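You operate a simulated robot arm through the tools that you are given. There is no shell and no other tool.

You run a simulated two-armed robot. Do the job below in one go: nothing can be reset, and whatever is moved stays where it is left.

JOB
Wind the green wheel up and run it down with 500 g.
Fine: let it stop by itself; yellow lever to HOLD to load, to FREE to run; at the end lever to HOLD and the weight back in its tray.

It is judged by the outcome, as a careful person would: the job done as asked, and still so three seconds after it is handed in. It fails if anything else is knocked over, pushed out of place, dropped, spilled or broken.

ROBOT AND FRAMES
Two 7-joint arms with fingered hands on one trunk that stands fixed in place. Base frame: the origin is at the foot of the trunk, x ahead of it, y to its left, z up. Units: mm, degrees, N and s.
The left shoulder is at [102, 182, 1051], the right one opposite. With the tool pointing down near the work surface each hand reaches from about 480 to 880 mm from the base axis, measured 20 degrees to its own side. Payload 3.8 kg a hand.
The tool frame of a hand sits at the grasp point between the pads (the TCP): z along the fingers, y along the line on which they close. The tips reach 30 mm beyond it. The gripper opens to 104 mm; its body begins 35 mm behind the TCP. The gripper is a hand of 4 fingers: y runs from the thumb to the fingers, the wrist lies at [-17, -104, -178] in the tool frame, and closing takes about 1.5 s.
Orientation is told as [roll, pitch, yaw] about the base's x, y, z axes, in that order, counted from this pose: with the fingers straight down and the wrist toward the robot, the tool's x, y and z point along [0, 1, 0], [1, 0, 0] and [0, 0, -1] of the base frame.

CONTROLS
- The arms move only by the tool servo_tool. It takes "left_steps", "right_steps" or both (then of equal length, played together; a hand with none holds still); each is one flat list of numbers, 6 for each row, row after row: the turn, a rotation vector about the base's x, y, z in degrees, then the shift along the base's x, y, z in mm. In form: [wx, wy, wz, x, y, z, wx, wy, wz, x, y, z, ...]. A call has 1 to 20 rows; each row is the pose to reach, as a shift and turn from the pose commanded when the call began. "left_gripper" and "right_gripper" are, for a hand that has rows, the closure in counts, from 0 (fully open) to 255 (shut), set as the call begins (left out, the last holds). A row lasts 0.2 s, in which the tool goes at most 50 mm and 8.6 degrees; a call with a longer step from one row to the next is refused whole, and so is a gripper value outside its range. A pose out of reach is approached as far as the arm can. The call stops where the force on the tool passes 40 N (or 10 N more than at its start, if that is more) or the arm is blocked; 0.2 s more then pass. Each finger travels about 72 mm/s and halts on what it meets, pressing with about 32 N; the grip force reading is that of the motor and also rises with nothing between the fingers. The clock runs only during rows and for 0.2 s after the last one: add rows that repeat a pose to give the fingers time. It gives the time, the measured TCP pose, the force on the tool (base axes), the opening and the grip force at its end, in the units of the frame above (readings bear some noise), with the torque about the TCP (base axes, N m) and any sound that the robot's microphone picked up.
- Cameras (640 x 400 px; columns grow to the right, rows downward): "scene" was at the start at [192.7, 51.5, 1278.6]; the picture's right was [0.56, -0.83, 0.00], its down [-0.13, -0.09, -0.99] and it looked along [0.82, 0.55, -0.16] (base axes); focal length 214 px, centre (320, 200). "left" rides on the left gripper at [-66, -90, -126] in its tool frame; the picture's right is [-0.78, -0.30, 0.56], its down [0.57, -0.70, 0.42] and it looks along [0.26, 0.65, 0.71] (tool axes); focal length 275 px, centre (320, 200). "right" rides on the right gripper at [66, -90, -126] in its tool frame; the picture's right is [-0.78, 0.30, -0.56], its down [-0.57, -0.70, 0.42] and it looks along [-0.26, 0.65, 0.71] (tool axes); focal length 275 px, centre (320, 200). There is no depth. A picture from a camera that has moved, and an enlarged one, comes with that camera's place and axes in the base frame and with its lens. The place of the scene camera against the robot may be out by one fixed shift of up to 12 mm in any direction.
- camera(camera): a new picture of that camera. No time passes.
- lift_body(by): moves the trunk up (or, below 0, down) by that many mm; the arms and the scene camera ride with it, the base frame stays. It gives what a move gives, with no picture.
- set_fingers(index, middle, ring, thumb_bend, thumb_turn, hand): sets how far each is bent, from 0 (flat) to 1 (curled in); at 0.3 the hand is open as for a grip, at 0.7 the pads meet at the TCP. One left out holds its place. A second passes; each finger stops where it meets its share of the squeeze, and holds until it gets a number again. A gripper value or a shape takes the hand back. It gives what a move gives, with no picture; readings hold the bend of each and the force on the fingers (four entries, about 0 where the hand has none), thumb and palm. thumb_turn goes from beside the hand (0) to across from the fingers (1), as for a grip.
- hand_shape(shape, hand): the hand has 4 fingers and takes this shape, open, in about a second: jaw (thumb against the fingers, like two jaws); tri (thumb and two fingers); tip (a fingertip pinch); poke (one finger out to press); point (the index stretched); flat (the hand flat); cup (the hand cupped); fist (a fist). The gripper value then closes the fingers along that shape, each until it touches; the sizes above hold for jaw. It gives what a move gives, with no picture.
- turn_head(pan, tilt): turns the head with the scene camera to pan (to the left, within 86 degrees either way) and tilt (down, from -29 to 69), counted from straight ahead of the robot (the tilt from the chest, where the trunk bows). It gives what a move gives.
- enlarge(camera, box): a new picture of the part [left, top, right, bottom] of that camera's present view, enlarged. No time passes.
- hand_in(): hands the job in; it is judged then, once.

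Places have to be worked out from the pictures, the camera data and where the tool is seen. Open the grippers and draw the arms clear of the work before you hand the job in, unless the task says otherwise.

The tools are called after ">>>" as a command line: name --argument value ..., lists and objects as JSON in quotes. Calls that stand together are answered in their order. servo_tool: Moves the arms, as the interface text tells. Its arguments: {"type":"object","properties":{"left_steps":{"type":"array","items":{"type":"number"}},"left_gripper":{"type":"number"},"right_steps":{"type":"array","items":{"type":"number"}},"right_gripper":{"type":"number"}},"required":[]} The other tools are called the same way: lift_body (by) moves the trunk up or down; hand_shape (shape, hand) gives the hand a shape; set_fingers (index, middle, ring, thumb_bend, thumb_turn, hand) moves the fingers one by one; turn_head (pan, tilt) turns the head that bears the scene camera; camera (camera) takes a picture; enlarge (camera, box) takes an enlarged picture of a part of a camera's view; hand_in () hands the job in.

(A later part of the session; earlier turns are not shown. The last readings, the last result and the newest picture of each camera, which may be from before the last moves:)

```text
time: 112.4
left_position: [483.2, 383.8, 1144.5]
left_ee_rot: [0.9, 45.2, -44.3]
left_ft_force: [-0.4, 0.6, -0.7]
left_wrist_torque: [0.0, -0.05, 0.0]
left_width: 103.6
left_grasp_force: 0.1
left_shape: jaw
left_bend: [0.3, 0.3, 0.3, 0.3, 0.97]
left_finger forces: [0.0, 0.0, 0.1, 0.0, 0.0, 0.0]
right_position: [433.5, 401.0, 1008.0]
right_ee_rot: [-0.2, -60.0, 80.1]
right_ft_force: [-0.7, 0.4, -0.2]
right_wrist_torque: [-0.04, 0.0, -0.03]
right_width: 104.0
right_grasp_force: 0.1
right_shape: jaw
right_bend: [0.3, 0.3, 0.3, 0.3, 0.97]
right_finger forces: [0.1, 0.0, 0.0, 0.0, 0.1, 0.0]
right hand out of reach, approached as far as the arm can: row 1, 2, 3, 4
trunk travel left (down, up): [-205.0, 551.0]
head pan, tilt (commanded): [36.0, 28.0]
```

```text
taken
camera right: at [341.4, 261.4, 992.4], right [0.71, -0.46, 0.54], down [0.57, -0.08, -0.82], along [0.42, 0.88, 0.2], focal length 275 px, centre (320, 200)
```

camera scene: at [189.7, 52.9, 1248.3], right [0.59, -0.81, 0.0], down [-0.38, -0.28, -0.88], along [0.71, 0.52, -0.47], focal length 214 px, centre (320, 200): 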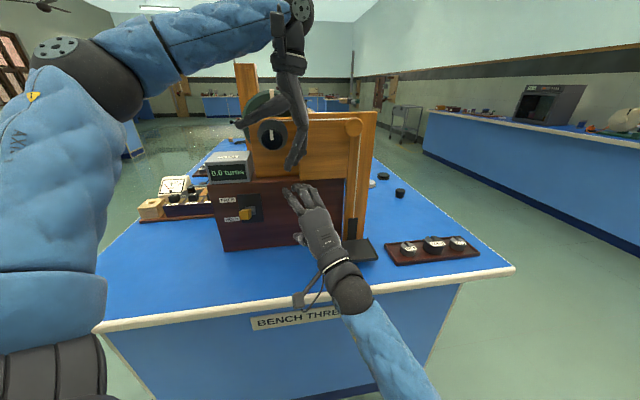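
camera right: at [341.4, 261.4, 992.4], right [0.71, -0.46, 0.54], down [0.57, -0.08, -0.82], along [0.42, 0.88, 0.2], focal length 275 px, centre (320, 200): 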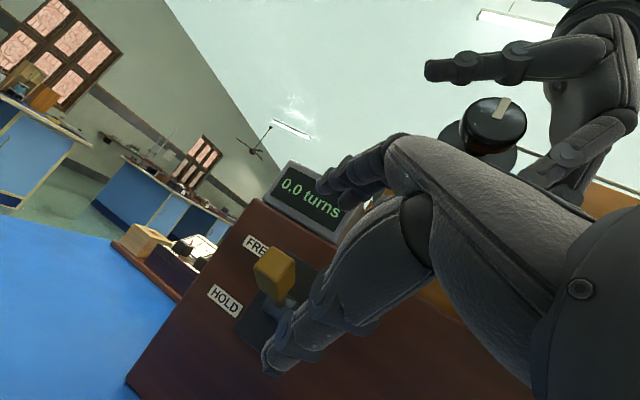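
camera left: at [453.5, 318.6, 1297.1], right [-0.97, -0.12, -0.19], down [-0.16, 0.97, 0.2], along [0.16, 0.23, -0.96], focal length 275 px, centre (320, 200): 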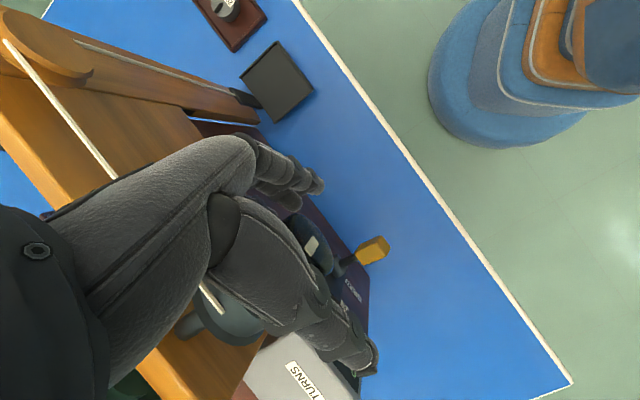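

The sideways limit is y≈401, but the fingertips reach over the block, about 45 mm above it. I press straight down slowly to swing the lever to HOLD.

>>> servo_tool --right_steps '[0, 0, 0, -2, -3, -10, 0, 0, 0, -2, -3, -20, 0, 0, 0, -2, -3, -30, 0, 0, 0, -2, -3, -40, 0, 0, 0, -2, -3, -50, 0, 0, 0, -2, -3, -60, 0, 0, 0, -2, -3, -70, 0, 0, 0, -2, -3, -80, 0, 0, 0, -2, -3, -88, 0, 0, 0, -2, -3, -96, 0, 0, 0, -2, -3, -102, 0, 0, 0, -2, -3, -102]'

>>> camera --camera "right"

>>> enlarge --camera "scene" --box '[190, 120, 350, 270]'

```text
time: 115.0
left_position: [483.4, 385.5, 1145.8]
left_ee_rot: [0.8, 45.2, -44.3]
left_ft_force: [0.5, -0.2, -1.0]
left_wrist_torque: [0.0, 0.04, -0.04]
left_width: 103.8
left_grasp_force: 0.1
left_shape: jaw
left_bend: [0.3, 0.3, 0.3, 0.3, 0.97]
left_finger forces: [0.0, 0.1, 0.1, 0.0, 0.0, 0.0]
right_position: [430.1, 398.5, 903.1]
right_ee_rot: [0.0, -60.1, 80.0]
right_ft_force: [0.3, 0.2, 0.6]
right_wrist_torque: [0.0, -0.01, -0.01]
right_width: 104.0
right_grasp_force: 0.0
right_shape: jaw
right_bend: [0.3, 0.3, 0.3, 0.3, 0.97]
right_finger forces: [0.0, 0.1, 0.0, 0.0, 0.0, 0.0]
trunk travel left (down, up): [-205.0, 551.0]
head pan, tilt (commanded): [36.0, 28.0]
```

```text
taken
camera right: at [338.3, 258.4, 888.4], right [0.71, -0.46, 0.54], down [0.57, -0.08, -0.82], along [0.42, 0.88, 0.2], focal length 275 px, centre (320, 200)
```

right: 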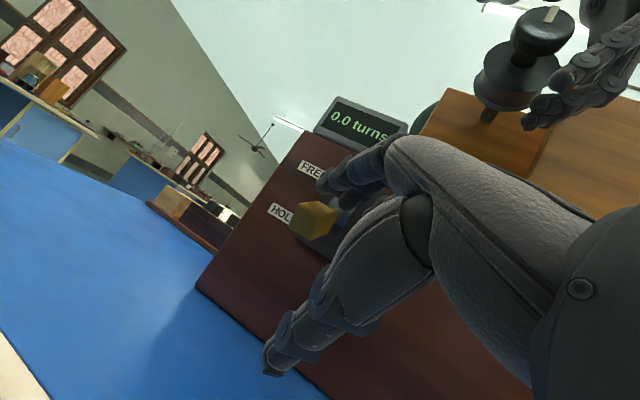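

```text
2.67 times, centred on (270, 195) of scene
camera zoom: at [189.7, 52.9, 1248.3], right [0.59, -0.81, 0.0], down [-0.38, -0.28, -0.88], along [0.71, 0.52, -0.47], focal length 572 px, centre (453, 213)
```

zoom: 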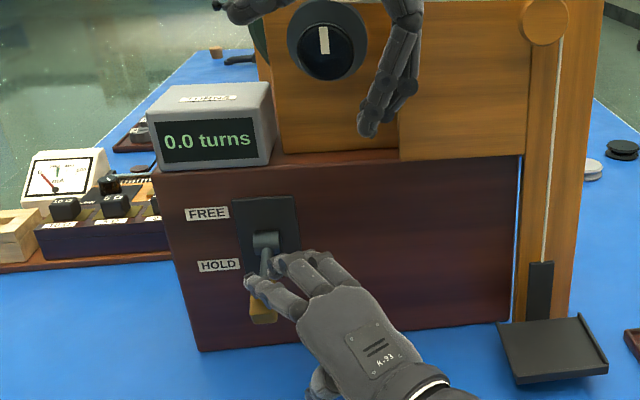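

The lever now points down to HOLD and stays there with no force on it. I close the left hand on the knob and test a small counter-clockwise turn while held.

>>> servo_tool --left_steps '[0, 0, 0, 0, 0, 0, 0, 0, 0, 0, 0, 0, 0, 0, 0, 0, 0, 0, 0, 0, 0, 0, 0, 0, 0, 0, 0, 0, 0, 0, 0, 0, 0, 0, 0, 0, 0, 0, 0, 0, 0, 0, 0, 0, 0, 0, 0, 0, -2.83, -2.83, 0, 0, 0, 0, -5.66, -5.66, 0, 0, 0, 0, -8.5, -8.5, 0, 0, 0, 0, -11.3, -11.3, 0, 0, 0, 0, -14.1, -14.1, 0, 0, 0, 0, -14.1, -14.1, 0, 0, 0, 0]' --left_gripper 255

>>> camera --camera "scene"

>>> enlarge --camera "scene" --box '[210, 70, 340, 200]'

>>> camera --camera "right"

```text
time: 118.2
left_position: [478.6, 389.4, 1140.9]
left_ee_rot: [-0.1, 26.3, -44.5]
left_ft_force: [-14.8, 6.1, -15.8]
left_wrist_torque: [0.36, 0.32, -0.06]
left_width: 20.1
left_grasp_force: 32.1
left_shape: jaw
left_bend: [0.74, 0.72, 0.69, 0.8, 1.0]
left_finger forces: [23.1, 10.5, 0.0, 0.1, 23.2, 0.1]
right_position: [430.1, 399.7, 902.5]
right_ee_rot: [-0.2, -59.8, 80.2]
right_ft_force: [-0.6, 0.9, 0.2]
right_wrist_torque: [0.02, 0.01, -0.03]
right_width: 103.9
right_grasp_force: 0.0
right_shape: jaw
right_bend: [0.3, 0.3, 0.3, 0.3, 0.97]
right_finger forces: [0.1, 0.0, 0.0, 0.0, 0.0, 0.0]
trunk travel left (down, up): [-205.0, 551.0]
head pan, tilt (commanded): [36.0, 28.0]
stopped in row 14 (left hand): the force on the tool passed its limit at 40 N (the readings are from after the stop); the commanded pose is now the measured one
```

```text
taken
camera scene: at [188.8, 54.5, 1248.5], right [0.59, -0.81, 0.0], down [-0.38, -0.28, -0.88], along [0.71, 0.52, -0.47], focal length 214 px, centre (320, 200)
```

scene: 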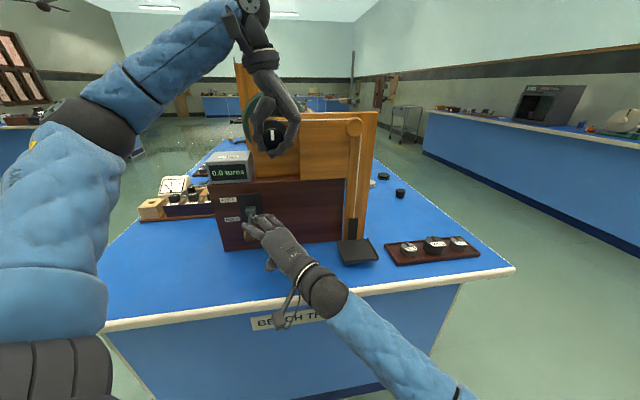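

```text
3.08 times, centred on (275, 135) of scene
camera zoom: at [188.8, 54.5, 1248.5], right [0.59, -0.81, 0.0], down [-0.38, -0.28, -0.88], along [0.71, 0.52, -0.47], focal length 660 px, centre (458, 400)
```

zoom: 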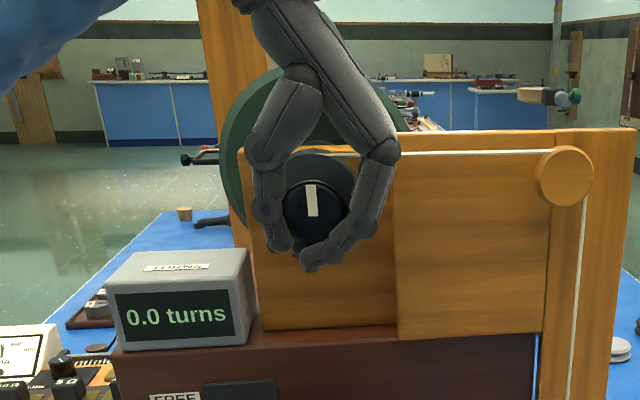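

```text
taken
camera right: at [337.9, 259.4, 888.6], right [0.7, -0.46, 0.54], down [0.57, -0.08, -0.82], along [0.42, 0.88, 0.2], focal length 275 px, centre (320, 200)
```

right: 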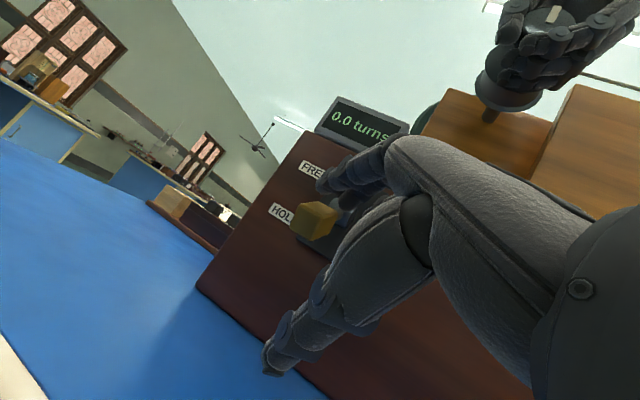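

The force limit stopped the turn and the knob did not move, so HOLD locks the wheel both ways. Winding therefore needs FREE, with HOLD set during regrasps. I open the left hand and roll it back to the start, while the right hand withdraws from the lever.

>>> servo_tool --left_steps '[0, 0, 0, 0, 0, 0, 0, 0, 0, 0, 0, 0, 0, 0, 0, 0, 0, 0, 0, 0, 0, 0, 0, 0, 0, 0, 0, 0, 0, 0, 0, 0, 0, 0, 0, 0, 4.5, 4.5, 0, 1.5, -1.5, 1.5, 9, 9, 0, 3, -3, 3, 13.4, 13.4, 0, 4.4, -4.4, 4, 13.4, 13.4, 0, 4.4, -4.4, 4]' --left_gripper 0 --right_steps '[0, 0, 0, 0, 0, 5, 0, 0, 0, 0, -5, 8, 0, 0, 0, -3, -20, 8, 0, 0, 0, -6, -40, 8, 0, 0, 0, -9, -60, 8, 0, 0, 0, -12, -80, 8, 0, 0, 0, -12, -80, 0, 0, 0, 0, -12, -80, -20, 0, 0, 0, -12, -80, -40, 0, 0, 0, -12, -80, -40]'

>>> hand_shape --shape "flat" --hand "right"

>>> camera --camera "right"

>>> camera --camera "scene"

```text
time: 120.4
left_position: [484.6, 379.8, 1148.7]
left_ee_rot: [0.6, 44.9, -44.2]
left_ft_force: [-0.3, -0.2, 0.3]
left_wrist_torque: [-0.01, -0.02, 0.02]
left_width: 103.7
left_grasp_force: 0.0
left_shape: jaw
left_bend: [0.3, 0.3, 0.3, 0.3, 0.97]
left_finger forces: [0.0, 0.0, 0.0, 0.0, 0.1, 0.0]
right_position: [418.2, 317.8, 865.1]
right_ee_rot: [-0.1, -60.2, 80.2]
right_ft_force: [-1.2, -2.5, 13.9]
right_wrist_torque: [-0.24, 0.04, -0.01]
right_width: 97.6
right_grasp_force: 0.1
right_shape: jaw
right_bend: [0.3, 0.3, 0.3, 0.36, 0.98]
right_finger forces: [0.0, 0.1, 0.0, 0.0, 13.1, 0.0]
trunk travel left (down, up): [-205.0, 551.0]
head pan, tilt (commanded): [36.0, 28.0]
```

```text
time: 121.3
left_position: [485.2, 380.6, 1148.7]
left_ee_rot: [0.4, 44.9, -44.3]
left_ft_force: [-0.2, -0.4, -0.1]
left_wrist_torque: [-0.01, 0.01, 0.02]
left_width: 104.0
left_grasp_force: 0.1
left_shape: jaw
left_bend: [0.3, 0.3, 0.3, 0.3, 0.97]
left_finger forces: [0.0, 0.0, 0.1, 0.0, 0.0, 0.0]
right_position: [419.7, 317.7, 862.2]
right_ee_rot: [0.0, -59.9, 80.1]
right_ft_force: [-0.3, 0.1, -0.5]
right_wrist_torque: [0.0, 0.0, -0.03]
right_width: 0.0
right_grasp_force: 0.0
right_shape: flat
right_bend: [0.0, 0.0, 0.0, 0.39, 0.0]
right_finger forces: [0.0, 0.0, 0.1, 0.0, 0.0, 0.0]
trunk travel left (down, up): [-205.0, 551.0]
head pan, tilt (commanded): [36.0, 28.0]
```

```text
taken
camera right: at [327.1, 177.4, 847.3], right [0.71, -0.46, 0.54], down [0.57, -0.08, -0.82], along [0.42, 0.88, 0.2], focal length 275 px, centre (320, 200)
```

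right: 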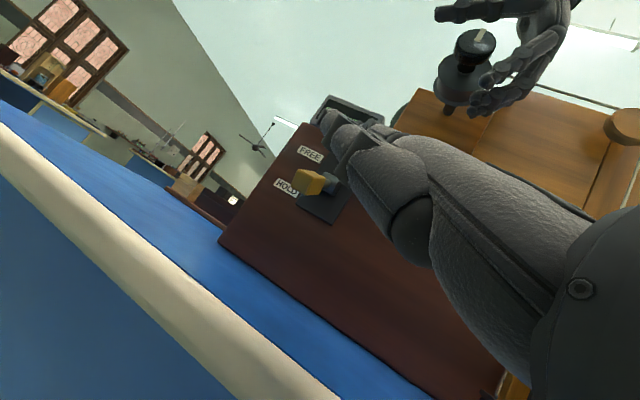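

```text
taken
camera scene: at [189.7, 52.9, 1248.3], right [0.59, -0.81, 0.0], down [-0.38, -0.28, -0.88], along [0.71, 0.52, -0.47], focal length 214 px, centre (320, 200)
```

scene: 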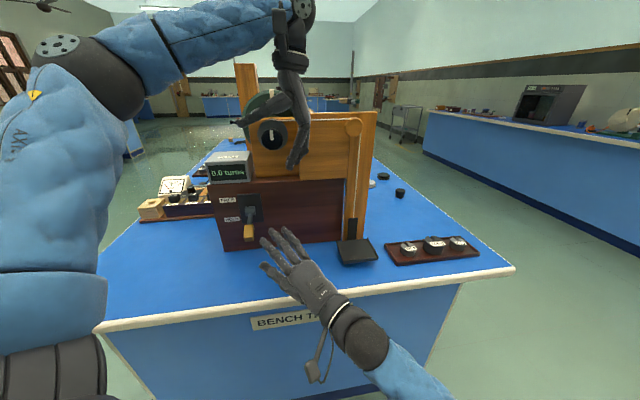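

The right hand is flat now and its thumb no longer touches the bench edge. I enlarge the view to see where the flat fingers are relative to the lever.

>>> enlarge --camera "scene" --box '[200, 170, 360, 320]'

>>> enlarge --camera "right" --box '[240, 70, 440, 250]'

```text
2.67 times, centred on (280, 245) of scene
camera zoom: at [189.7, 52.9, 1248.3], right [0.59, -0.81, 0.0], down [-0.38, -0.28, -0.88], along [0.71, 0.52, -0.47], focal length 572 px, centre (427, 80)
```

zoom: 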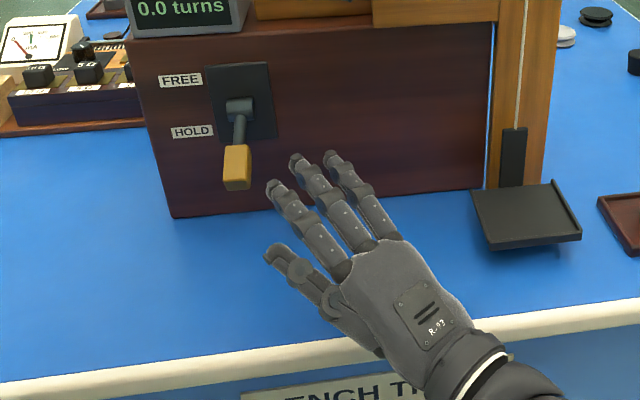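

```text
2.22 times, centred on (340, 160) of right
camera zoom: at [327.1, 177.4, 847.3], right [0.71, -0.46, 0.54], down [0.57, -0.08, -0.82], along [0.42, 0.88, 0.2], focal length 612 px, centre (276, 289)
```

zoom: 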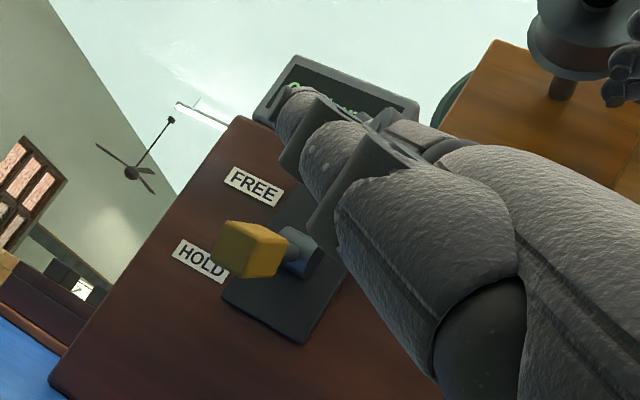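

The flat hand spreads its fingers too wide near the face, so only the index should be used. I switch the right hand to the pointing shape and look at where the index lies.

>>> hand_shape --shape "point" --hand "right"

>>> enlarge --camera "scene" --box '[200, 170, 360, 320]'

>>> enlarge --camera "right" --box '[240, 70, 440, 250]'

```text
time: 122.2
left_position: [484.5, 381.7, 1148.1]
left_ee_rot: [0.4, 44.9, -44.5]
left_ft_force: [-0.1, 0.8, -0.5]
left_wrist_torque: [-0.03, 0.01, 0.03]
left_width: 103.5
left_grasp_force: 0.1
left_shape: jaw
left_bend: [0.3, 0.3, 0.3, 0.3, 0.97]
left_finger forces: [0.0, 0.0, 0.1, 0.1, 0.0, 0.0]
right_position: [419.3, 317.6, 861.5]
right_ee_rot: [0.0, -60.0, 79.9]
right_ft_force: [-0.2, 0.0, 0.3]
right_wrist_torque: [0.0, 0.02, 0.0]
right_width: 0.4
right_grasp_force: 0.1
right_shape: point
right_bend: [0.2, 1.0, 1.0, 1.0, 0.87]
right_finger forces: [0.0, 0.0, 0.0, 0.1, 0.0, 0.0]
trunk travel left (down, up): [-205.0, 551.0]
head pan, tilt (commanded): [36.0, 28.0]
```

```text
2.67 times, centred on (280, 245) of scene
camera zoom: at [189.7, 52.9, 1248.3], right [0.59, -0.81, 0.0], down [-0.38, -0.28, -0.88], along [0.71, 0.52, -0.47], focal length 572 px, centre (427, 80)
```

zoom: 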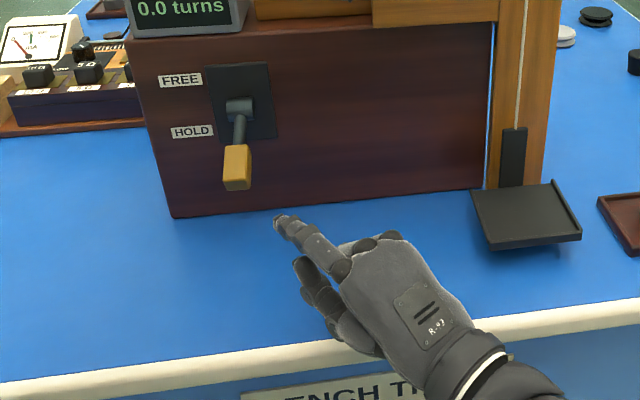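

```text
2.22 times, centred on (340, 160) of right
camera zoom: at [327.1, 177.5, 847.6], right [0.71, -0.46, 0.54], down [0.57, -0.08, -0.82], along [0.42, 0.88, 0.2], focal length 612 px, centre (276, 289)
```

zoom: 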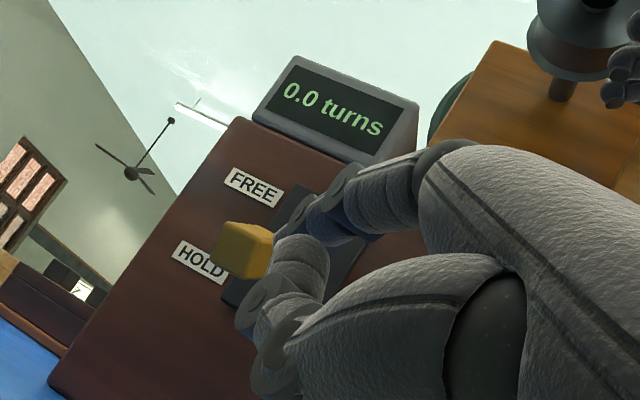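

The index tip triangulates to about [414,371,913]. I stretch the index fully and level the hand, lowering it so the finger can slide under the lever block.

>>> set_fingers --hand "right" --index 0

>>> servo_tool --right_steps '[-5, 0.9, 0, 1, 0, -4, -9.85, 1.74, 0, 2, 0, -10, -9.85, 1.74, 0, 2, 0, -16, -9.85, 1.74, 0, 2, 0, -16]'

>>> enlarge --camera "scene" --box '[200, 170, 360, 320]'

>>> camera --camera "right"

```text
time: 123.2
left_position: [484.7, 382.3, 1147.8]
left_ee_rot: [0.4, 44.9, -44.4]
left_ft_force: [-1.0, 0.8, -0.5]
left_wrist_torque: [-0.02, 0.01, -0.02]
left_width: 103.8
left_grasp_force: 0.1
left_shape: jaw
left_bend: [0.3, 0.3, 0.3, 0.3, 0.97]
left_finger forces: [0.0, 0.0, 0.1, 0.1, 0.0, 0.0]
right_position: [420.2, 316.0, 861.8]
right_ee_rot: [0.0, -60.0, 80.0]
right_ft_force: [0.5, 0.5, -0.9]
right_wrist_torque: [-0.02, -0.03, -0.03]
right_width: 50.4
right_grasp_force: 0.1
right_shape: fingers
right_bend: [0.0, 1.0, 1.0, 1.0, 0.87]
right_finger forces: [0.0, 0.0, 0.0, 0.1, 0.1, 0.1]
trunk travel left (down, up): [-205.0, 551.0]
head pan, tilt (commanded): [36.0, 28.0]
```

```text
time: 124.2
left_position: [484.7, 381.0, 1147.3]
left_ee_rot: [0.4, 44.9, -44.4]
left_ft_force: [0.2, -0.3, 0.4]
left_wrist_torque: [-0.01, 0.0, 0.01]
left_width: 103.8
left_grasp_force: 0.1
left_shape: jaw
left_bend: [0.3, 0.3, 0.3, 0.3, 0.97]
left_finger forces: [0.0, 0.1, 0.0, 0.0, 0.0, 0.0]
right_position: [419.7, 319.8, 846.8]
right_ee_rot: [-0.1, -49.9, 80.1]
right_ft_force: [-0.1, 0.5, -0.3]
right_wrist_torque: [0.03, 0.0, -0.01]
right_width: 50.4
right_grasp_force: 0.0
right_shape: fingers
right_bend: [0.0, 1.0, 1.0, 1.0, 0.87]
right_finger forces: [0.0, 0.1, 0.1, 0.0, 0.0, 0.0]
trunk travel left (down, up): [-205.0, 551.0]
head pan, tilt (commanded): [36.0, 28.0]
```

```text
2.67 times, centred on (280, 245) of scene
camera zoom: at [189.7, 52.9, 1248.3], right [0.59, -0.81, 0.0], down [-0.38, -0.28, -0.88], along [0.71, 0.52, -0.47], focal length 572 px, centre (427, 80)
```

zoom: 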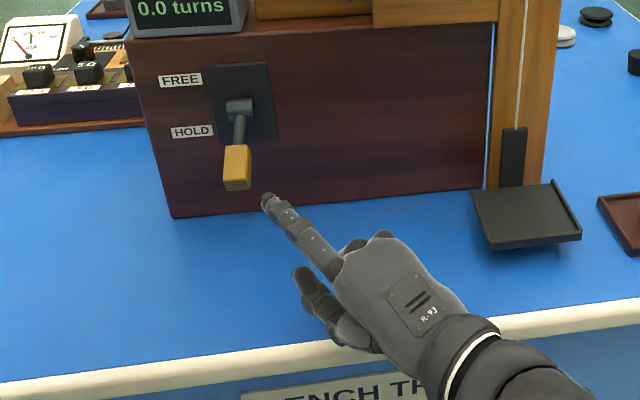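

```text
taken
camera right: at [328.8, 178.7, 859.6], right [0.72, -0.37, 0.59], down [0.54, -0.22, -0.81], along [0.43, 0.9, 0.04], focal length 275 px, centre (320, 200)
```

right: 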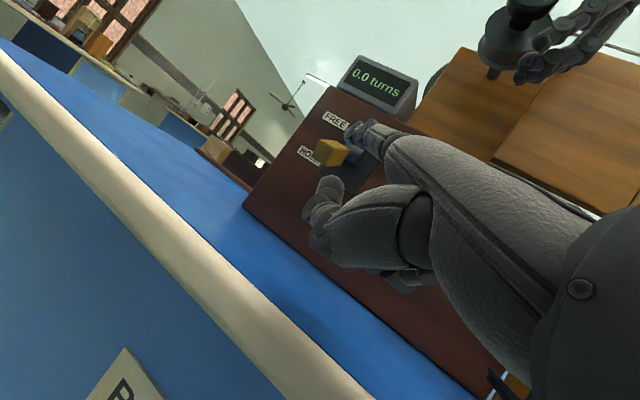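

The straight index points further up than expected; its tip is at about [419,392,930]. I level the hand 10° more and lower it so the finger comes in just below the block.

>>> servo_tool --right_steps '[-5, 0.9, 0, 1, 0, -10, -9.85, 1.74, 0, 2, -3, -22, -9.85, 1.74, 0, 2, -3, -28, -9.85, 1.74, 0, 2, -3, -28]'

>>> enlarge --camera "scene" --box '[200, 170, 360, 320]'

>>> camera --camera "right"

```text
time: 125.2
left_position: [485.5, 381.7, 1147.7]
left_ee_rot: [0.4, 44.9, -44.4]
left_ft_force: [-0.1, -0.2, 0.1]
left_wrist_torque: [0.01, 0.01, -0.01]
left_width: 103.9
left_grasp_force: 0.0
left_shape: jaw
left_bend: [0.3, 0.3, 0.3, 0.3, 0.97]
left_finger forces: [0.0, 0.0, 0.0, 0.1, 0.0, 0.0]
right_position: [421.3, 315.1, 818.0]
right_ee_rot: [0.1, -40.0, 80.1]
right_ft_force: [0.1, 0.5, 0.2]
right_wrist_torque: [-0.05, 0.02, 0.01]
right_width: 50.3
right_grasp_force: 0.1
right_shape: fingers
right_bend: [0.0, 1.0, 1.0, 1.0, 0.87]
right_finger forces: [0.0, 0.0, 0.0, 0.1, 0.0, 0.1]
trunk travel left (down, up): [-205.0, 551.0]
head pan, tilt (commanded): [36.0, 28.0]
```

```text
2.67 times, centred on (280, 245) of scene
camera zoom: at [189.7, 52.9, 1248.3], right [0.59, -0.81, 0.0], down [-0.38, -0.28, -0.88], along [0.71, 0.52, -0.47], focal length 572 px, centre (427, 80)
```

zoom: 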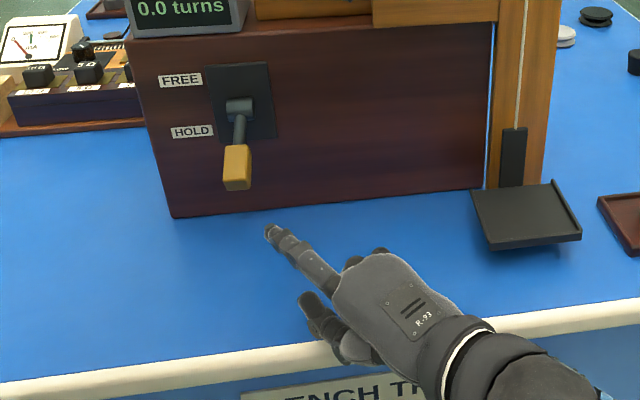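

```text
taken
camera right: at [331.2, 179.5, 856.4], right [0.74, -0.26, 0.62], down [0.52, -0.36, -0.78], along [0.43, 0.89, -0.13], focal length 275 px, centre (320, 200)
```

right: 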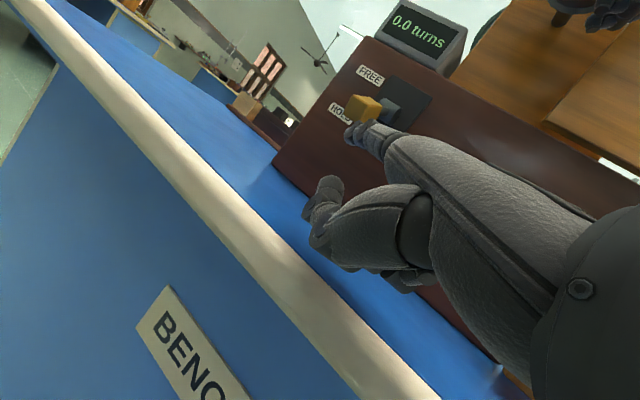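

The index tip is at about [416,391,888], below the block's underside at about 905. I slide it left until it lies under the block.

>>> servo_tool --right_steps '[0, 0, 0, 5, 19, 0, 0, 0, 0, 10, 38, 0, 0, 0, 0, 15, 57, 0, 0, 0, 0, 19, 72, 0, 0, 0, 0, 19, 72, 0]'

>>> enlarge --camera "scene" --box '[200, 170, 360, 320]'

>>> camera --camera "right"

```text
time: 126.4
left_position: [484.4, 380.3, 1147.2]
left_ee_rot: [0.3, 44.9, -44.4]
left_ft_force: [-0.3, 0.2, -0.4]
left_wrist_torque: [0.01, 0.0, 0.0]
left_width: 103.8
left_grasp_force: 0.2
left_shape: jaw
left_bend: [0.3, 0.3, 0.3, 0.3, 0.97]
left_finger forces: [0.0, 0.1, 0.0, 0.1, 0.1, 0.0]
right_position: [439.9, 385.3, 819.1]
right_ee_rot: [0.0, -40.0, 80.0]
right_ft_force: [0.2, 0.6, -0.1]
right_wrist_torque: [-0.01, 0.01, 0.02]
right_width: 50.7
right_grasp_force: 0.1
right_shape: fingers
right_bend: [0.0, 1.0, 1.0, 1.0, 0.87]
right_finger forces: [0.0, 0.0, 0.0, 0.1, 0.0, 0.0]
trunk travel left (down, up): [-205.0, 551.0]
head pan, tilt (commanded): [36.0, 28.0]
```

```text
2.67 times, centred on (280, 245) of scene
camera zoom: at [189.8, 52.8, 1248.3], right [0.59, -0.81, 0.0], down [-0.38, -0.28, -0.88], along [0.71, 0.52, -0.47], focal length 572 px, centre (427, 80)
```

zoom: 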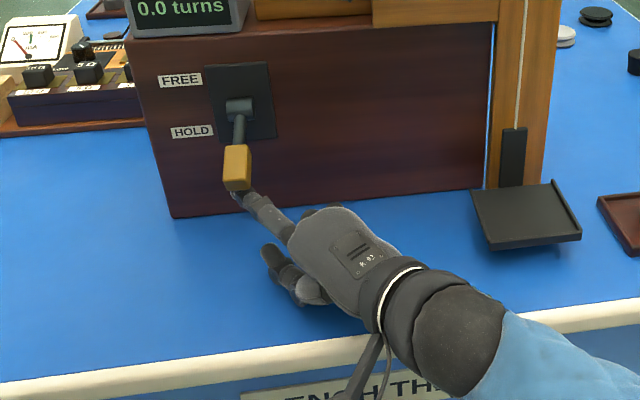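

```text
taken
camera right: at [349.3, 250.0, 857.3], right [0.74, -0.26, 0.62], down [0.52, -0.36, -0.78], along [0.43, 0.89, -0.13], focal length 275 px, centre (320, 200)
```

right: 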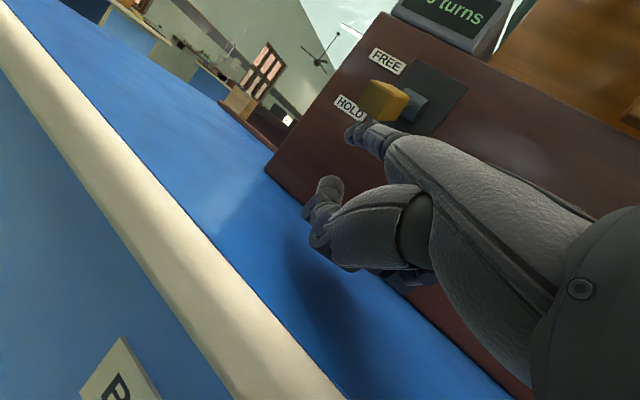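

The index tip is under the block. I raise the hand slowly by 75 mm to swing the lever up to FREE.

>>> servo_tool --right_steps '[0, 0, 0, 0, 0, 8, 0, 0, 0, 0, 0, 16, 0, 0, 0, 0, 0, 24, 0, 0, 0, 0, 0, 32, 0, 0, 0, 0, 0, 40, 0, 0, 0, 0, 0, 48, 0, 0, 0, 0, 0, 56, 0, 0, 0, 0, 0, 64, 0, 0, 0, 0, 0, 70, 0, 0, 0, 0, 0, 75, 0, 0, 0, 0, 0, 75]'

>>> enlarge --camera "scene" --box '[200, 150, 360, 300]'

>>> camera --camera "right"

```text
time: 128.8
left_position: [483.9, 380.7, 1147.7]
left_ee_rot: [0.4, 44.8, -44.5]
left_ft_force: [0.0, 0.5, 0.7]
left_wrist_torque: [0.0, 0.02, -0.01]
left_width: 103.7
left_grasp_force: 0.1
left_shape: jaw
left_bend: [0.3, 0.3, 0.3, 0.3, 0.97]
left_finger forces: [0.1, 0.0, 0.1, 0.0, 0.1, 0.0]
right_position: [440.3, 387.0, 893.1]
right_ee_rot: [0.0, -39.8, 80.1]
right_ft_force: [-5.3, 0.0, -8.1]
right_wrist_torque: [-0.51, -0.35, 0.36]
right_width: 43.7
right_grasp_force: 4.4
right_shape: fingers
right_bend: [0.05, 1.0, 1.0, 1.0, 0.87]
right_finger forces: [9.6, 0.1, 0.1, 0.0, 0.0, 0.1]
trunk travel left (down, up): [-205.0, 551.0]
head pan, tilt (commanded): [36.0, 28.0]
```

```text
2.67 times, centred on (280, 225) of scene
camera zoom: at [189.6, 53.4, 1248.2], right [0.59, -0.81, 0.0], down [-0.38, -0.28, -0.88], along [0.71, 0.52, -0.47], focal length 572 px, centre (427, 133)
```

zoom: 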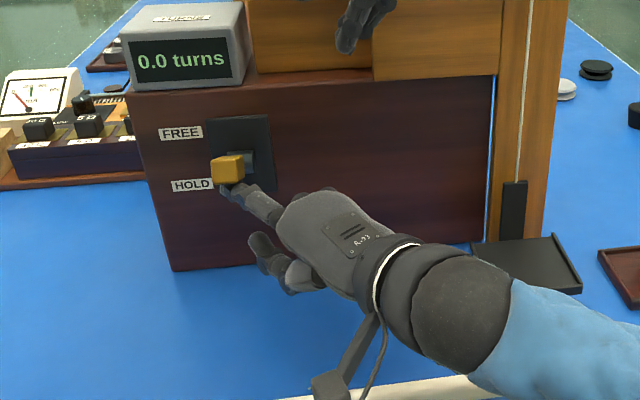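

```text
taken
camera right: at [349.4, 250.8, 932.8], right [0.74, -0.26, 0.62], down [0.52, -0.36, -0.78], along [0.43, 0.9, -0.13], focal length 275 px, centre (320, 200)
```

right: 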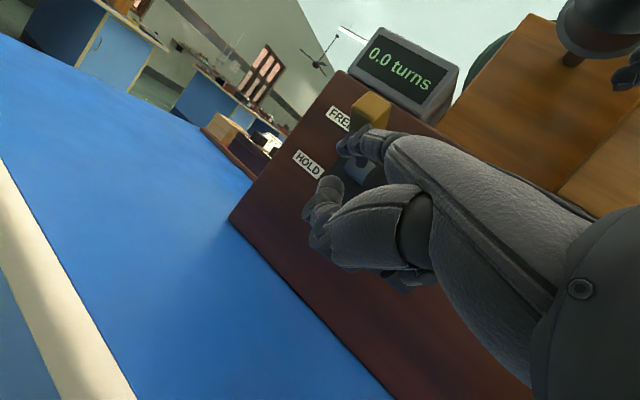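

The lever is up at FREE again, at the same picture position as at the start. I ease the right finger down 8 mm, close the left hand on the knob and begin winding 55° counter-clockwise, following the small eccentricity I measured.

>>> servo_tool --left_steps '[0, 0, 0, -6.5, 6.7, 0, 0, 0, 0, -6.5, 6.7, 0, 0, 0, 0, -6.5, 6.7, 0, 0, 0, 0, -6.5, 6.7, 0, 0, 0, 0, -6.5, 6.7, 0, 0, 0, 0, -6.5, 6.7, 0, 0, 0, 0, -6.5, 6.7, 0, 0, 0, 0, -6.5, 6.7, 0, 0, 0, 0, -6.5, 6.7, 0, -3.54, -3.54, 0, -6.5, 6.7, -0.4, -7.07, -7.07, 0, -6.45, 6.65, -0.8, -10.6, -10.6, 0, -6.4, 6.6, -1.2, -14.1, -14.1, 0, -6.3, 6.5, -1.5, -17.7, -17.7, 0, -6.2, 6.4, -1.9, -21.2, -21.2, 0, -6.1, 6.3, -2.25, -24.7, -24.7, 0, -5.9, 6.1, -2.6, -28.3, -28.3, 0, -5.8, 5.9, -2.9, -31.8, -31.8, 0, -5.6, 5.75, -3.2, -35.4, -35.4, 0, -5.4, 5.55, -3.45, -38.9, -38.9, 0, -5.2, 5.3, -3.7]' --left_gripper 255 --right_steps '[0, 0, 0, 0, 0, -4, 0, 0, 0, 0, 0, -8, 0, 0, 0, 0, 0, -8, 0, 0, 0, 0, 0, -8, 0, 0, 0, 0, 0, -8, 0, 0, 0, 0, 0, -8, 0, 0, 0, 0, 0, -8, 0, 0, 0, 0, 0, -8, 0, 0, 0, 0, 0, -8, 0, 0, 0, 0, 0, -8, 0, 0, 0, 0, 0, -8, 0, 0, 0, 0, 0, -8, 0, 0, 0, 0, 0, -8, 0, 0, 0, 0, 0, -8, 0, 0, 0, 0, 0, -8, 0, 0, 0, 0, 0, -8, 0, 0, 0, 0, 0, -8, 0, 0, 0, 0, 0, -8, 0, 0, 0, 0, 0, -8, 0, 0, 0, 0, 0, -8]'

>>> camera --camera "scene"

```text
time: 133.0
left_position: [480.4, 387.4, 1140.5]
left_ee_rot: [-0.3, -9.5, -44.7]
left_ft_force: [-12.9, -2.9, -29.7]
left_wrist_torque: [0.14, 0.1, -0.22]
left_width: 19.7
left_grasp_force: 31.8
left_shape: jaw
left_bend: [0.75, 0.73, 0.63, 0.77, 1.0]
left_finger forces: [20.5, 6.3, 0.0, 0.0, 32.8, 0.0]
right_position: [442.6, 389.5, 885.2]
right_ee_rot: [0.1, -39.9, 80.0]
right_ft_force: [-1.3, -0.5, -1.2]
right_wrist_torque: [-0.14, -0.13, 0.14]
right_width: 48.2
right_grasp_force: 1.0
right_shape: fingers
right_bend: [0.01, 1.0, 1.0, 1.0, 0.87]
right_finger forces: [2.7, 0.0, 0.0, 0.1, 0.0, 0.0]
trunk travel left (down, up): [-205.0, 551.0]
head pan, tilt (commanded): [36.0, 28.0]
```

```text
taken
camera scene: at [190.1, 54.3, 1248.0], right [0.59, -0.81, 0.0], down [-0.38, -0.28, -0.88], along [0.71, 0.52, -0.47], focal length 214 px, centre (320, 200)
```

scene: 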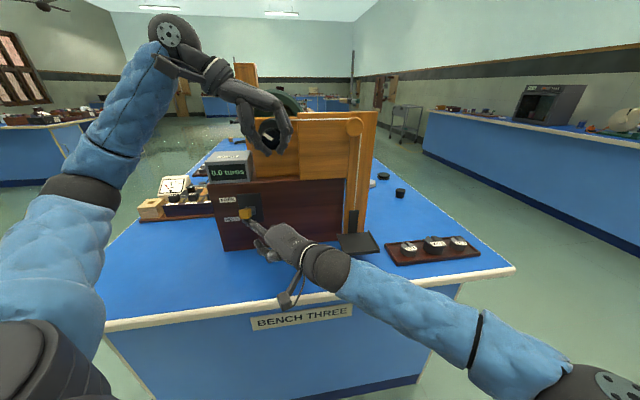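

The wheel turns with the hand, but a 30 N downward force shows my arc sits about 3 mm too high. I correct that while winding another 65°, and meanwhile withdraw the right finger and raise it above lever height.

>>> servo_tool --left_steps '[-3.54, -3.54, 0, -0.8, -0.2, -1.7, -7.07, -7.07, 0, -0.5, -0.5, -3.4, -10.6, -10.6, 0, -0.3, -0.75, -3.5, -14.1, -14.1, 0, 0, -1, -3.7, -17.7, -17.7, 0, 0.25, -1.3, -3.7, -21.2, -21.2, 0, 0.5, -1.6, -3.8, -24.7, -24.7, 0, 0.8, -1.85, -3.8, -28.3, -28.3, 0, 1.1, -2.1, -3.8, -31.8, -31.8, 0, 1.3, -2.4, -3.7, -35.4, -35.4, 0, 1.6, -2.7, -3.7, -38.9, -38.9, 0, 1.9, -3, -3.5, -42.4, -42.4, 0, 2.1, -3.2, -3.4, -46, -46, 0, 2.4, -3.5, -3.2, -46, -46, 0, 2.4, -3.5, -3.2]' --right_steps '[0, 0, 0, 0, 0, -6, 0, 0, 0, -3, -12, -10, 0, 0, 0, -7, -27, -10, 0, 0, 0, -11, -42, -10, 0, 0, 0, -15, -57, -10, 0, 0, 0, -19, -72, -10, 0, 0, 0, -22, -85, 0, 0, 0, 0, -22, -85, 15, 0, 0, 0, -22, -85, 30, 0, 0, 0, -22, -85, 42, 0, 0, 0, -22, -85, 50, 0, 0, 0, -22, -85, 56, 0, 0, 0, -22, -85, 60, 0, 0, 0, -22, -85, 60]'

>>> camera --camera "scene"

>>> camera --camera "right"

```text
time: 135.2
left_position: [486.0, 377.3, 1120.9]
left_ee_rot: [-5.5, -56.8, -40.2]
left_ft_force: [5.3, -15.3, 21.4]
left_wrist_torque: [0.78, 0.25, -0.06]
left_width: 17.6
left_grasp_force: 32.3
left_shape: jaw
left_bend: [0.75, 0.74, 0.72, 0.83, 1.0]
left_finger forces: [28.3, 27.5, 1.3, 0.0, 0.0, 0.0]
right_position: [418.1, 300.3, 927.3]
right_ee_rot: [0.0, -40.3, 79.9]
right_ft_force: [0.9, 0.8, -0.9]
right_wrist_torque: [0.0, -0.01, -0.01]
right_width: 50.6
right_grasp_force: 0.0
right_shape: fingers
right_bend: [0.0, 1.0, 1.0, 1.0, 0.87]
right_finger forces: [0.0, 0.0, 0.0, 0.0, 0.0, 0.1]
trunk travel left (down, up): [-205.0, 551.0]
head pan, tilt (commanded): [36.0, 28.0]
stopped in row 11 (left hand): the force on the tool passed its limit at 52 N (the readings are from after the stop); the commanded pose is now the measured one
```

```text
taken
camera scene: at [189.8, 49.5, 1248.6], right [0.59, -0.81, 0.0], down [-0.38, -0.27, -0.88], along [0.71, 0.52, -0.47], focal length 214 px, centre (320, 200)
```

scene: 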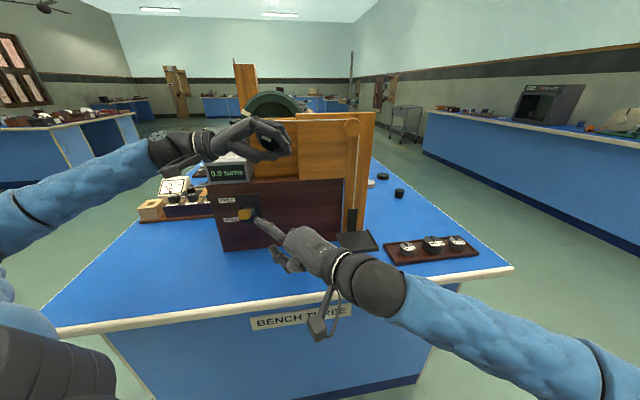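

```text
taken
camera right: at [327.4, 164.4, 965.5], right [0.74, -0.27, 0.62], down [0.52, -0.36, -0.78], along [0.43, 0.9, -0.13], focal length 275 px, centre (320, 200)
```

right: 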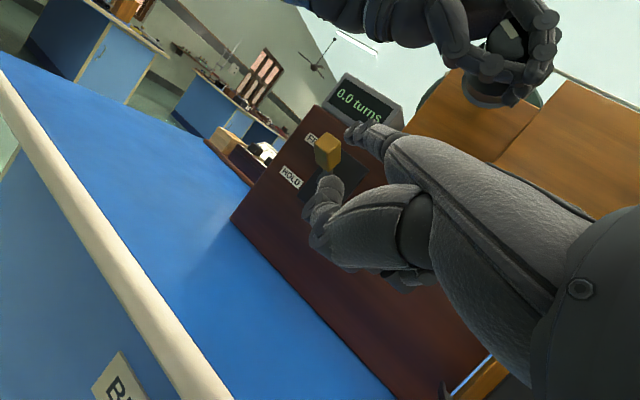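

The left hand hit the force limit at about +57° and has shifted on the knob. I zoom in on the knob, wheel and pan to see what it is holding.

>>> enlarge --camera "scene" --box '[190, 80, 390, 270]'

>>> enlarge --camera "right" --box '[400, 0, 600, 130]'

>>> camera --camera "left"

```text
2.11 times, centred on (290, 175) of scene
camera zoom: at [189.8, 49.5, 1248.6], right [0.59, -0.81, 0.0], down [-0.38, -0.27, -0.88], along [0.71, 0.52, -0.47], focal length 452 px, centre (383, 253)
```

zoom: 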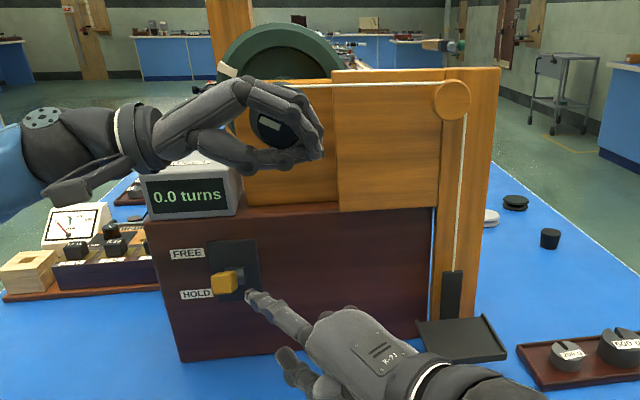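

```text
3.08 times, centred on (500, 65) of right
camera zoom: at [327.4, 164.4, 965.5], right [0.74, -0.27, 0.62], down [0.52, -0.36, -0.78], along [0.43, 0.9, -0.13], focal length 847 px, centre (-234, 615)
```

zoom: 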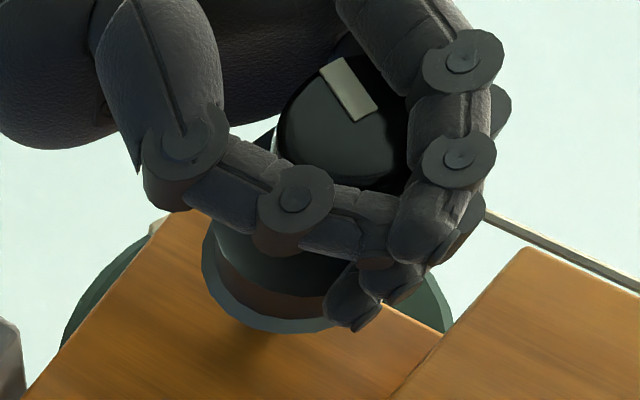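

```text
taken
camera left: at [329.7, 439.5, 1117.8], right [-0.35, -0.78, -0.51], down [0.35, 0.39, -0.85], along [0.87, -0.48, 0.14], focal length 275 px, centre (320, 200)
```

left: 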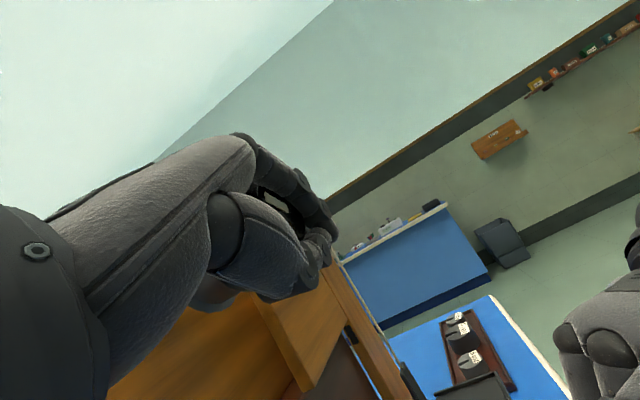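

The wheel mark sits about 60° past its start and the fingers still hold the knob, but the arm drifted low beyond +45°. I will keep later strokes short of that. Now I push the lever down to HOLD with the right index to secure what is wound.

>>> servo_tool --right_steps '[0, 0, 0, 0, 0, 10, 0, 0, 0, 0, 0, 18, 0, 0, 0, 5, 18, 18, 0, 0, 0, 10, 36, 18, 0, 0, 0, 15, 54, 18, 0, 0, 0, 19, 72, 18, 0, 0, 0, 19, 72, 10, 0, 0, 0, 19, 72, 2, 0, 0, 0, 19, 72, -6, 0, 0, 0, 19, 72, -14, 0, 0, 0, 19, 72, -22, 0, 0, 0, 19, 72, -30, 0, 0, 0, 19, 72, -38, 0, 0, 0, 19, 72, -46, 0, 0, 0, 19, 72, -54, 0, 0, 0, 19, 72, -60, 0, 0, 0, 19, 72, -60]'

>>> enlarge --camera "scene" --box '[190, 80, 390, 270]'

>>> camera --camera "right"

```text
time: 138.8
left_position: [485.3, 378.9, 1120.5]
left_ee_rot: [-5.6, -56.7, -39.9]
left_ft_force: [2.6, -19.3, 32.5]
left_wrist_torque: [0.8, 0.02, -0.3]
left_width: 17.9
left_grasp_force: 32.1
left_shape: jaw
left_bend: [0.75, 0.59, 0.72, 0.83, 1.0]
left_finger forces: [32.5, 28.4, 6.1, 0.0, 0.1, 0.0]
right_position: [435.2, 373.7, 869.8]
right_ee_rot: [-0.2, -40.3, 80.1]
right_ft_force: [-0.2, 0.4, 0.6]
right_wrist_torque: [0.0, 0.02, 0.02]
right_width: 50.5
right_grasp_force: 0.0
right_shape: fingers
right_bend: [0.0, 1.0, 1.0, 1.0, 0.87]
right_finger forces: [0.0, 0.1, 0.1, 0.0, 0.1, 0.0]
trunk travel left (down, up): [-205.0, 551.0]
head pan, tilt (commanded): [36.0, 28.0]
```

```text
2.11 times, centred on (290, 175) of scene
camera zoom: at [187.9, 48.2, 1248.9], right [0.59, -0.81, 0.0], down [-0.38, -0.27, -0.88], along [0.71, 0.52, -0.47], focal length 452 px, centre (383, 253)
```

zoom: 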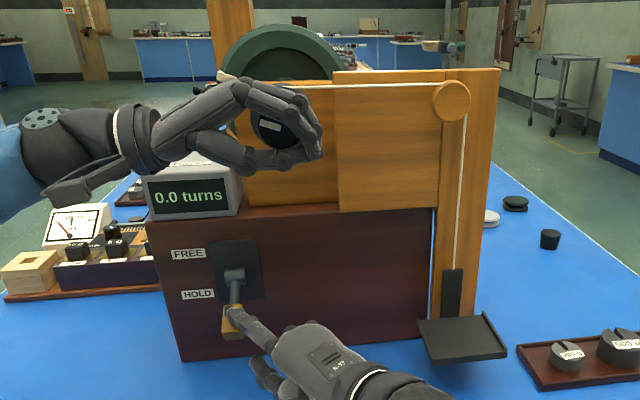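

```text
taken
camera right: at [343.8, 236.3, 907.4], right [0.74, -0.27, 0.62], down [0.52, -0.36, -0.78], along [0.43, 0.9, -0.12], focal length 275 px, centre (320, 200)
```

right: 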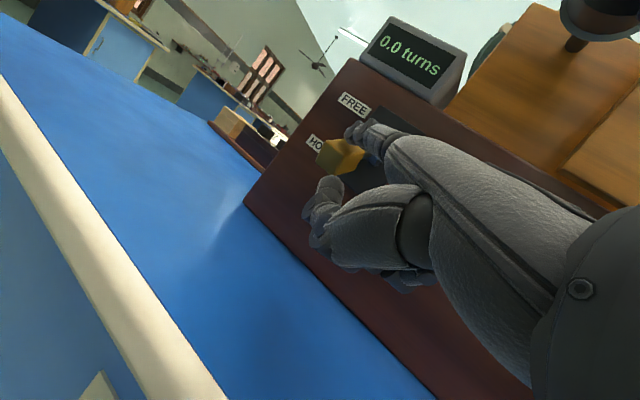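

The lever is down at HOLD and the wheel mark stays about 80° round. Now I open the left hand and roll it back clockwise around the knob to -60°, while the right index withdraws and drops to just below lever height.

>>> servo_tool --left_steps '[0, 0, 0, 0, 0, 0, 0, 0, 0, 0, 0, 0, 0, 0, 0, 0, 0, 0, 0, 0, 0, 0, 0, 0, 0, 0, 0, 0, 0, 0, 0, 0, 0, -1, 1, 5, 5.98, 5.82, -0.24, -3, 3, 12, 11.96, 11.64, -0.49, -5, 5.5, 19, 17.9, 17.5, -0.7, -7, 8, 25, 23.9, 23.3, -1, -7.9, 9.5, 27.8, 29.9, 29.1, -1.2, -7.9, 9.5, 27.8, 35.9, 34.9, -1.5, -7.9, 9.5, 27.8, 41.9, 40.8, -1.7, -7.9, 9.5, 27.8, 47.8, 46.6, -1.9, -7.9, 9.5, 27.8, 53.8, 52.4, -2.2, -7.9, 9.5, 27.8, 59.8, 58.2, -2.4, -7.9, 9.5, 27.8, 65.8, 64, -2.7, -7.9, 9.5, 27.8, 71.7, 69.9, -2.9, -7.9, 9.5, 27.8, 77.7, 75.7, -3.2, -7.9, 9.5, 27.8, 83.7, 81.5, -3.4, -7.9, 9.5, 27.8]' --left_gripper 0 --right_steps '[0, 0, 0, 0, 0, 6, 0, 0, 0, -4, -14, 6, 0, 0, 0, -8, -28, 6, 0, 0, 0, -12, -44, 6, 0, 0, 0, -16, -60, 6, 0, 0, 0, -19, -74, 6, 0, 0, 0, -19, -74, -2, 0, 0, 0, -19, -74, -10, 0, 0, 0, -19, -74, -18, 0, 0, 0, -19, -74, -26, 0, 0, 0, -19, -74, -34, 0, 0, 0, -19, -74, -42, 0, 0, 0, -19, -74, -50, 0, 0, 0, -19, -74, -53, 0, 0, 0, -19, -74, -53, 0, 0, 0, -19, -74, -53, 0, 0, 0, -19, -74, -53, 0, 0, 0, -19, -74, -53, 0, 0, 0, -19, -74, -53, 0, 0, 0, -19, -74, -53]'

>>> enlarge --camera "scene" --box '[190, 80, 390, 270]'

>>> camera --camera "left"

```text
time: 143.0
left_position: [478.8, 392.2, 1143.7]
left_ee_rot: [0.6, 60.4, -44.2]
left_ft_force: [-0.9, -0.3, 0.1]
left_wrist_torque: [0.01, 0.01, 0.02]
left_width: 103.7
left_grasp_force: 0.1
left_shape: jaw
left_bend: [0.3, 0.3, 0.3, 0.3, 0.97]
left_finger forces: [0.1, 0.1, 0.1, 0.1, 0.0, 0.1]
right_position: [418.6, 300.7, 813.9]
right_ee_rot: [-0.1, -39.9, 80.0]
right_ft_force: [0.2, -0.4, 0.3]
right_wrist_torque: [-0.01, -0.04, 0.01]
right_width: 50.4
right_grasp_force: 0.1
right_shape: fingers
right_bend: [0.0, 1.0, 1.0, 1.0, 0.87]
right_finger forces: [0.1, 0.1, 0.1, 0.0, 0.1, 0.0]
trunk travel left (down, up): [-205.0, 551.0]
head pan, tilt (commanded): [36.0, 28.0]
```

```text
2.11 times, centred on (290, 175) of scene
camera zoom: at [189.9, 52.4, 1248.3], right [0.59, -0.81, 0.0], down [-0.38, -0.28, -0.88], along [0.71, 0.52, -0.47], focal length 452 px, centre (383, 253)
```

zoom: 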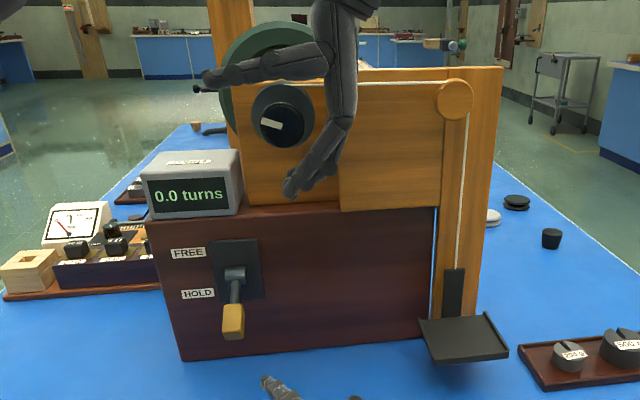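

```text
taken
camera left: at [477.1, 300.0, 1284.0], right [-0.99, -0.11, -0.02], down [-0.11, 0.91, 0.4], along [-0.02, 0.4, -0.92], focal length 275 px, centre (320, 200)
```

left: 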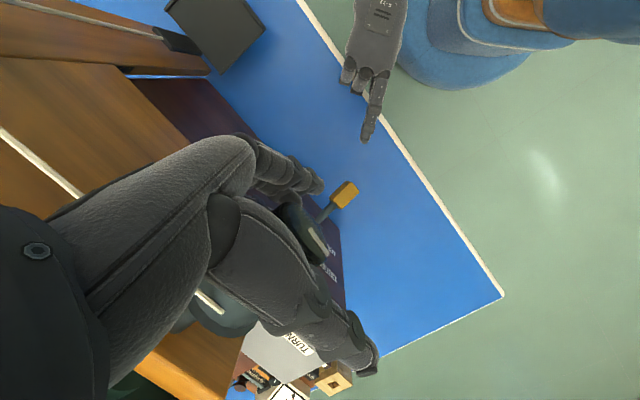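

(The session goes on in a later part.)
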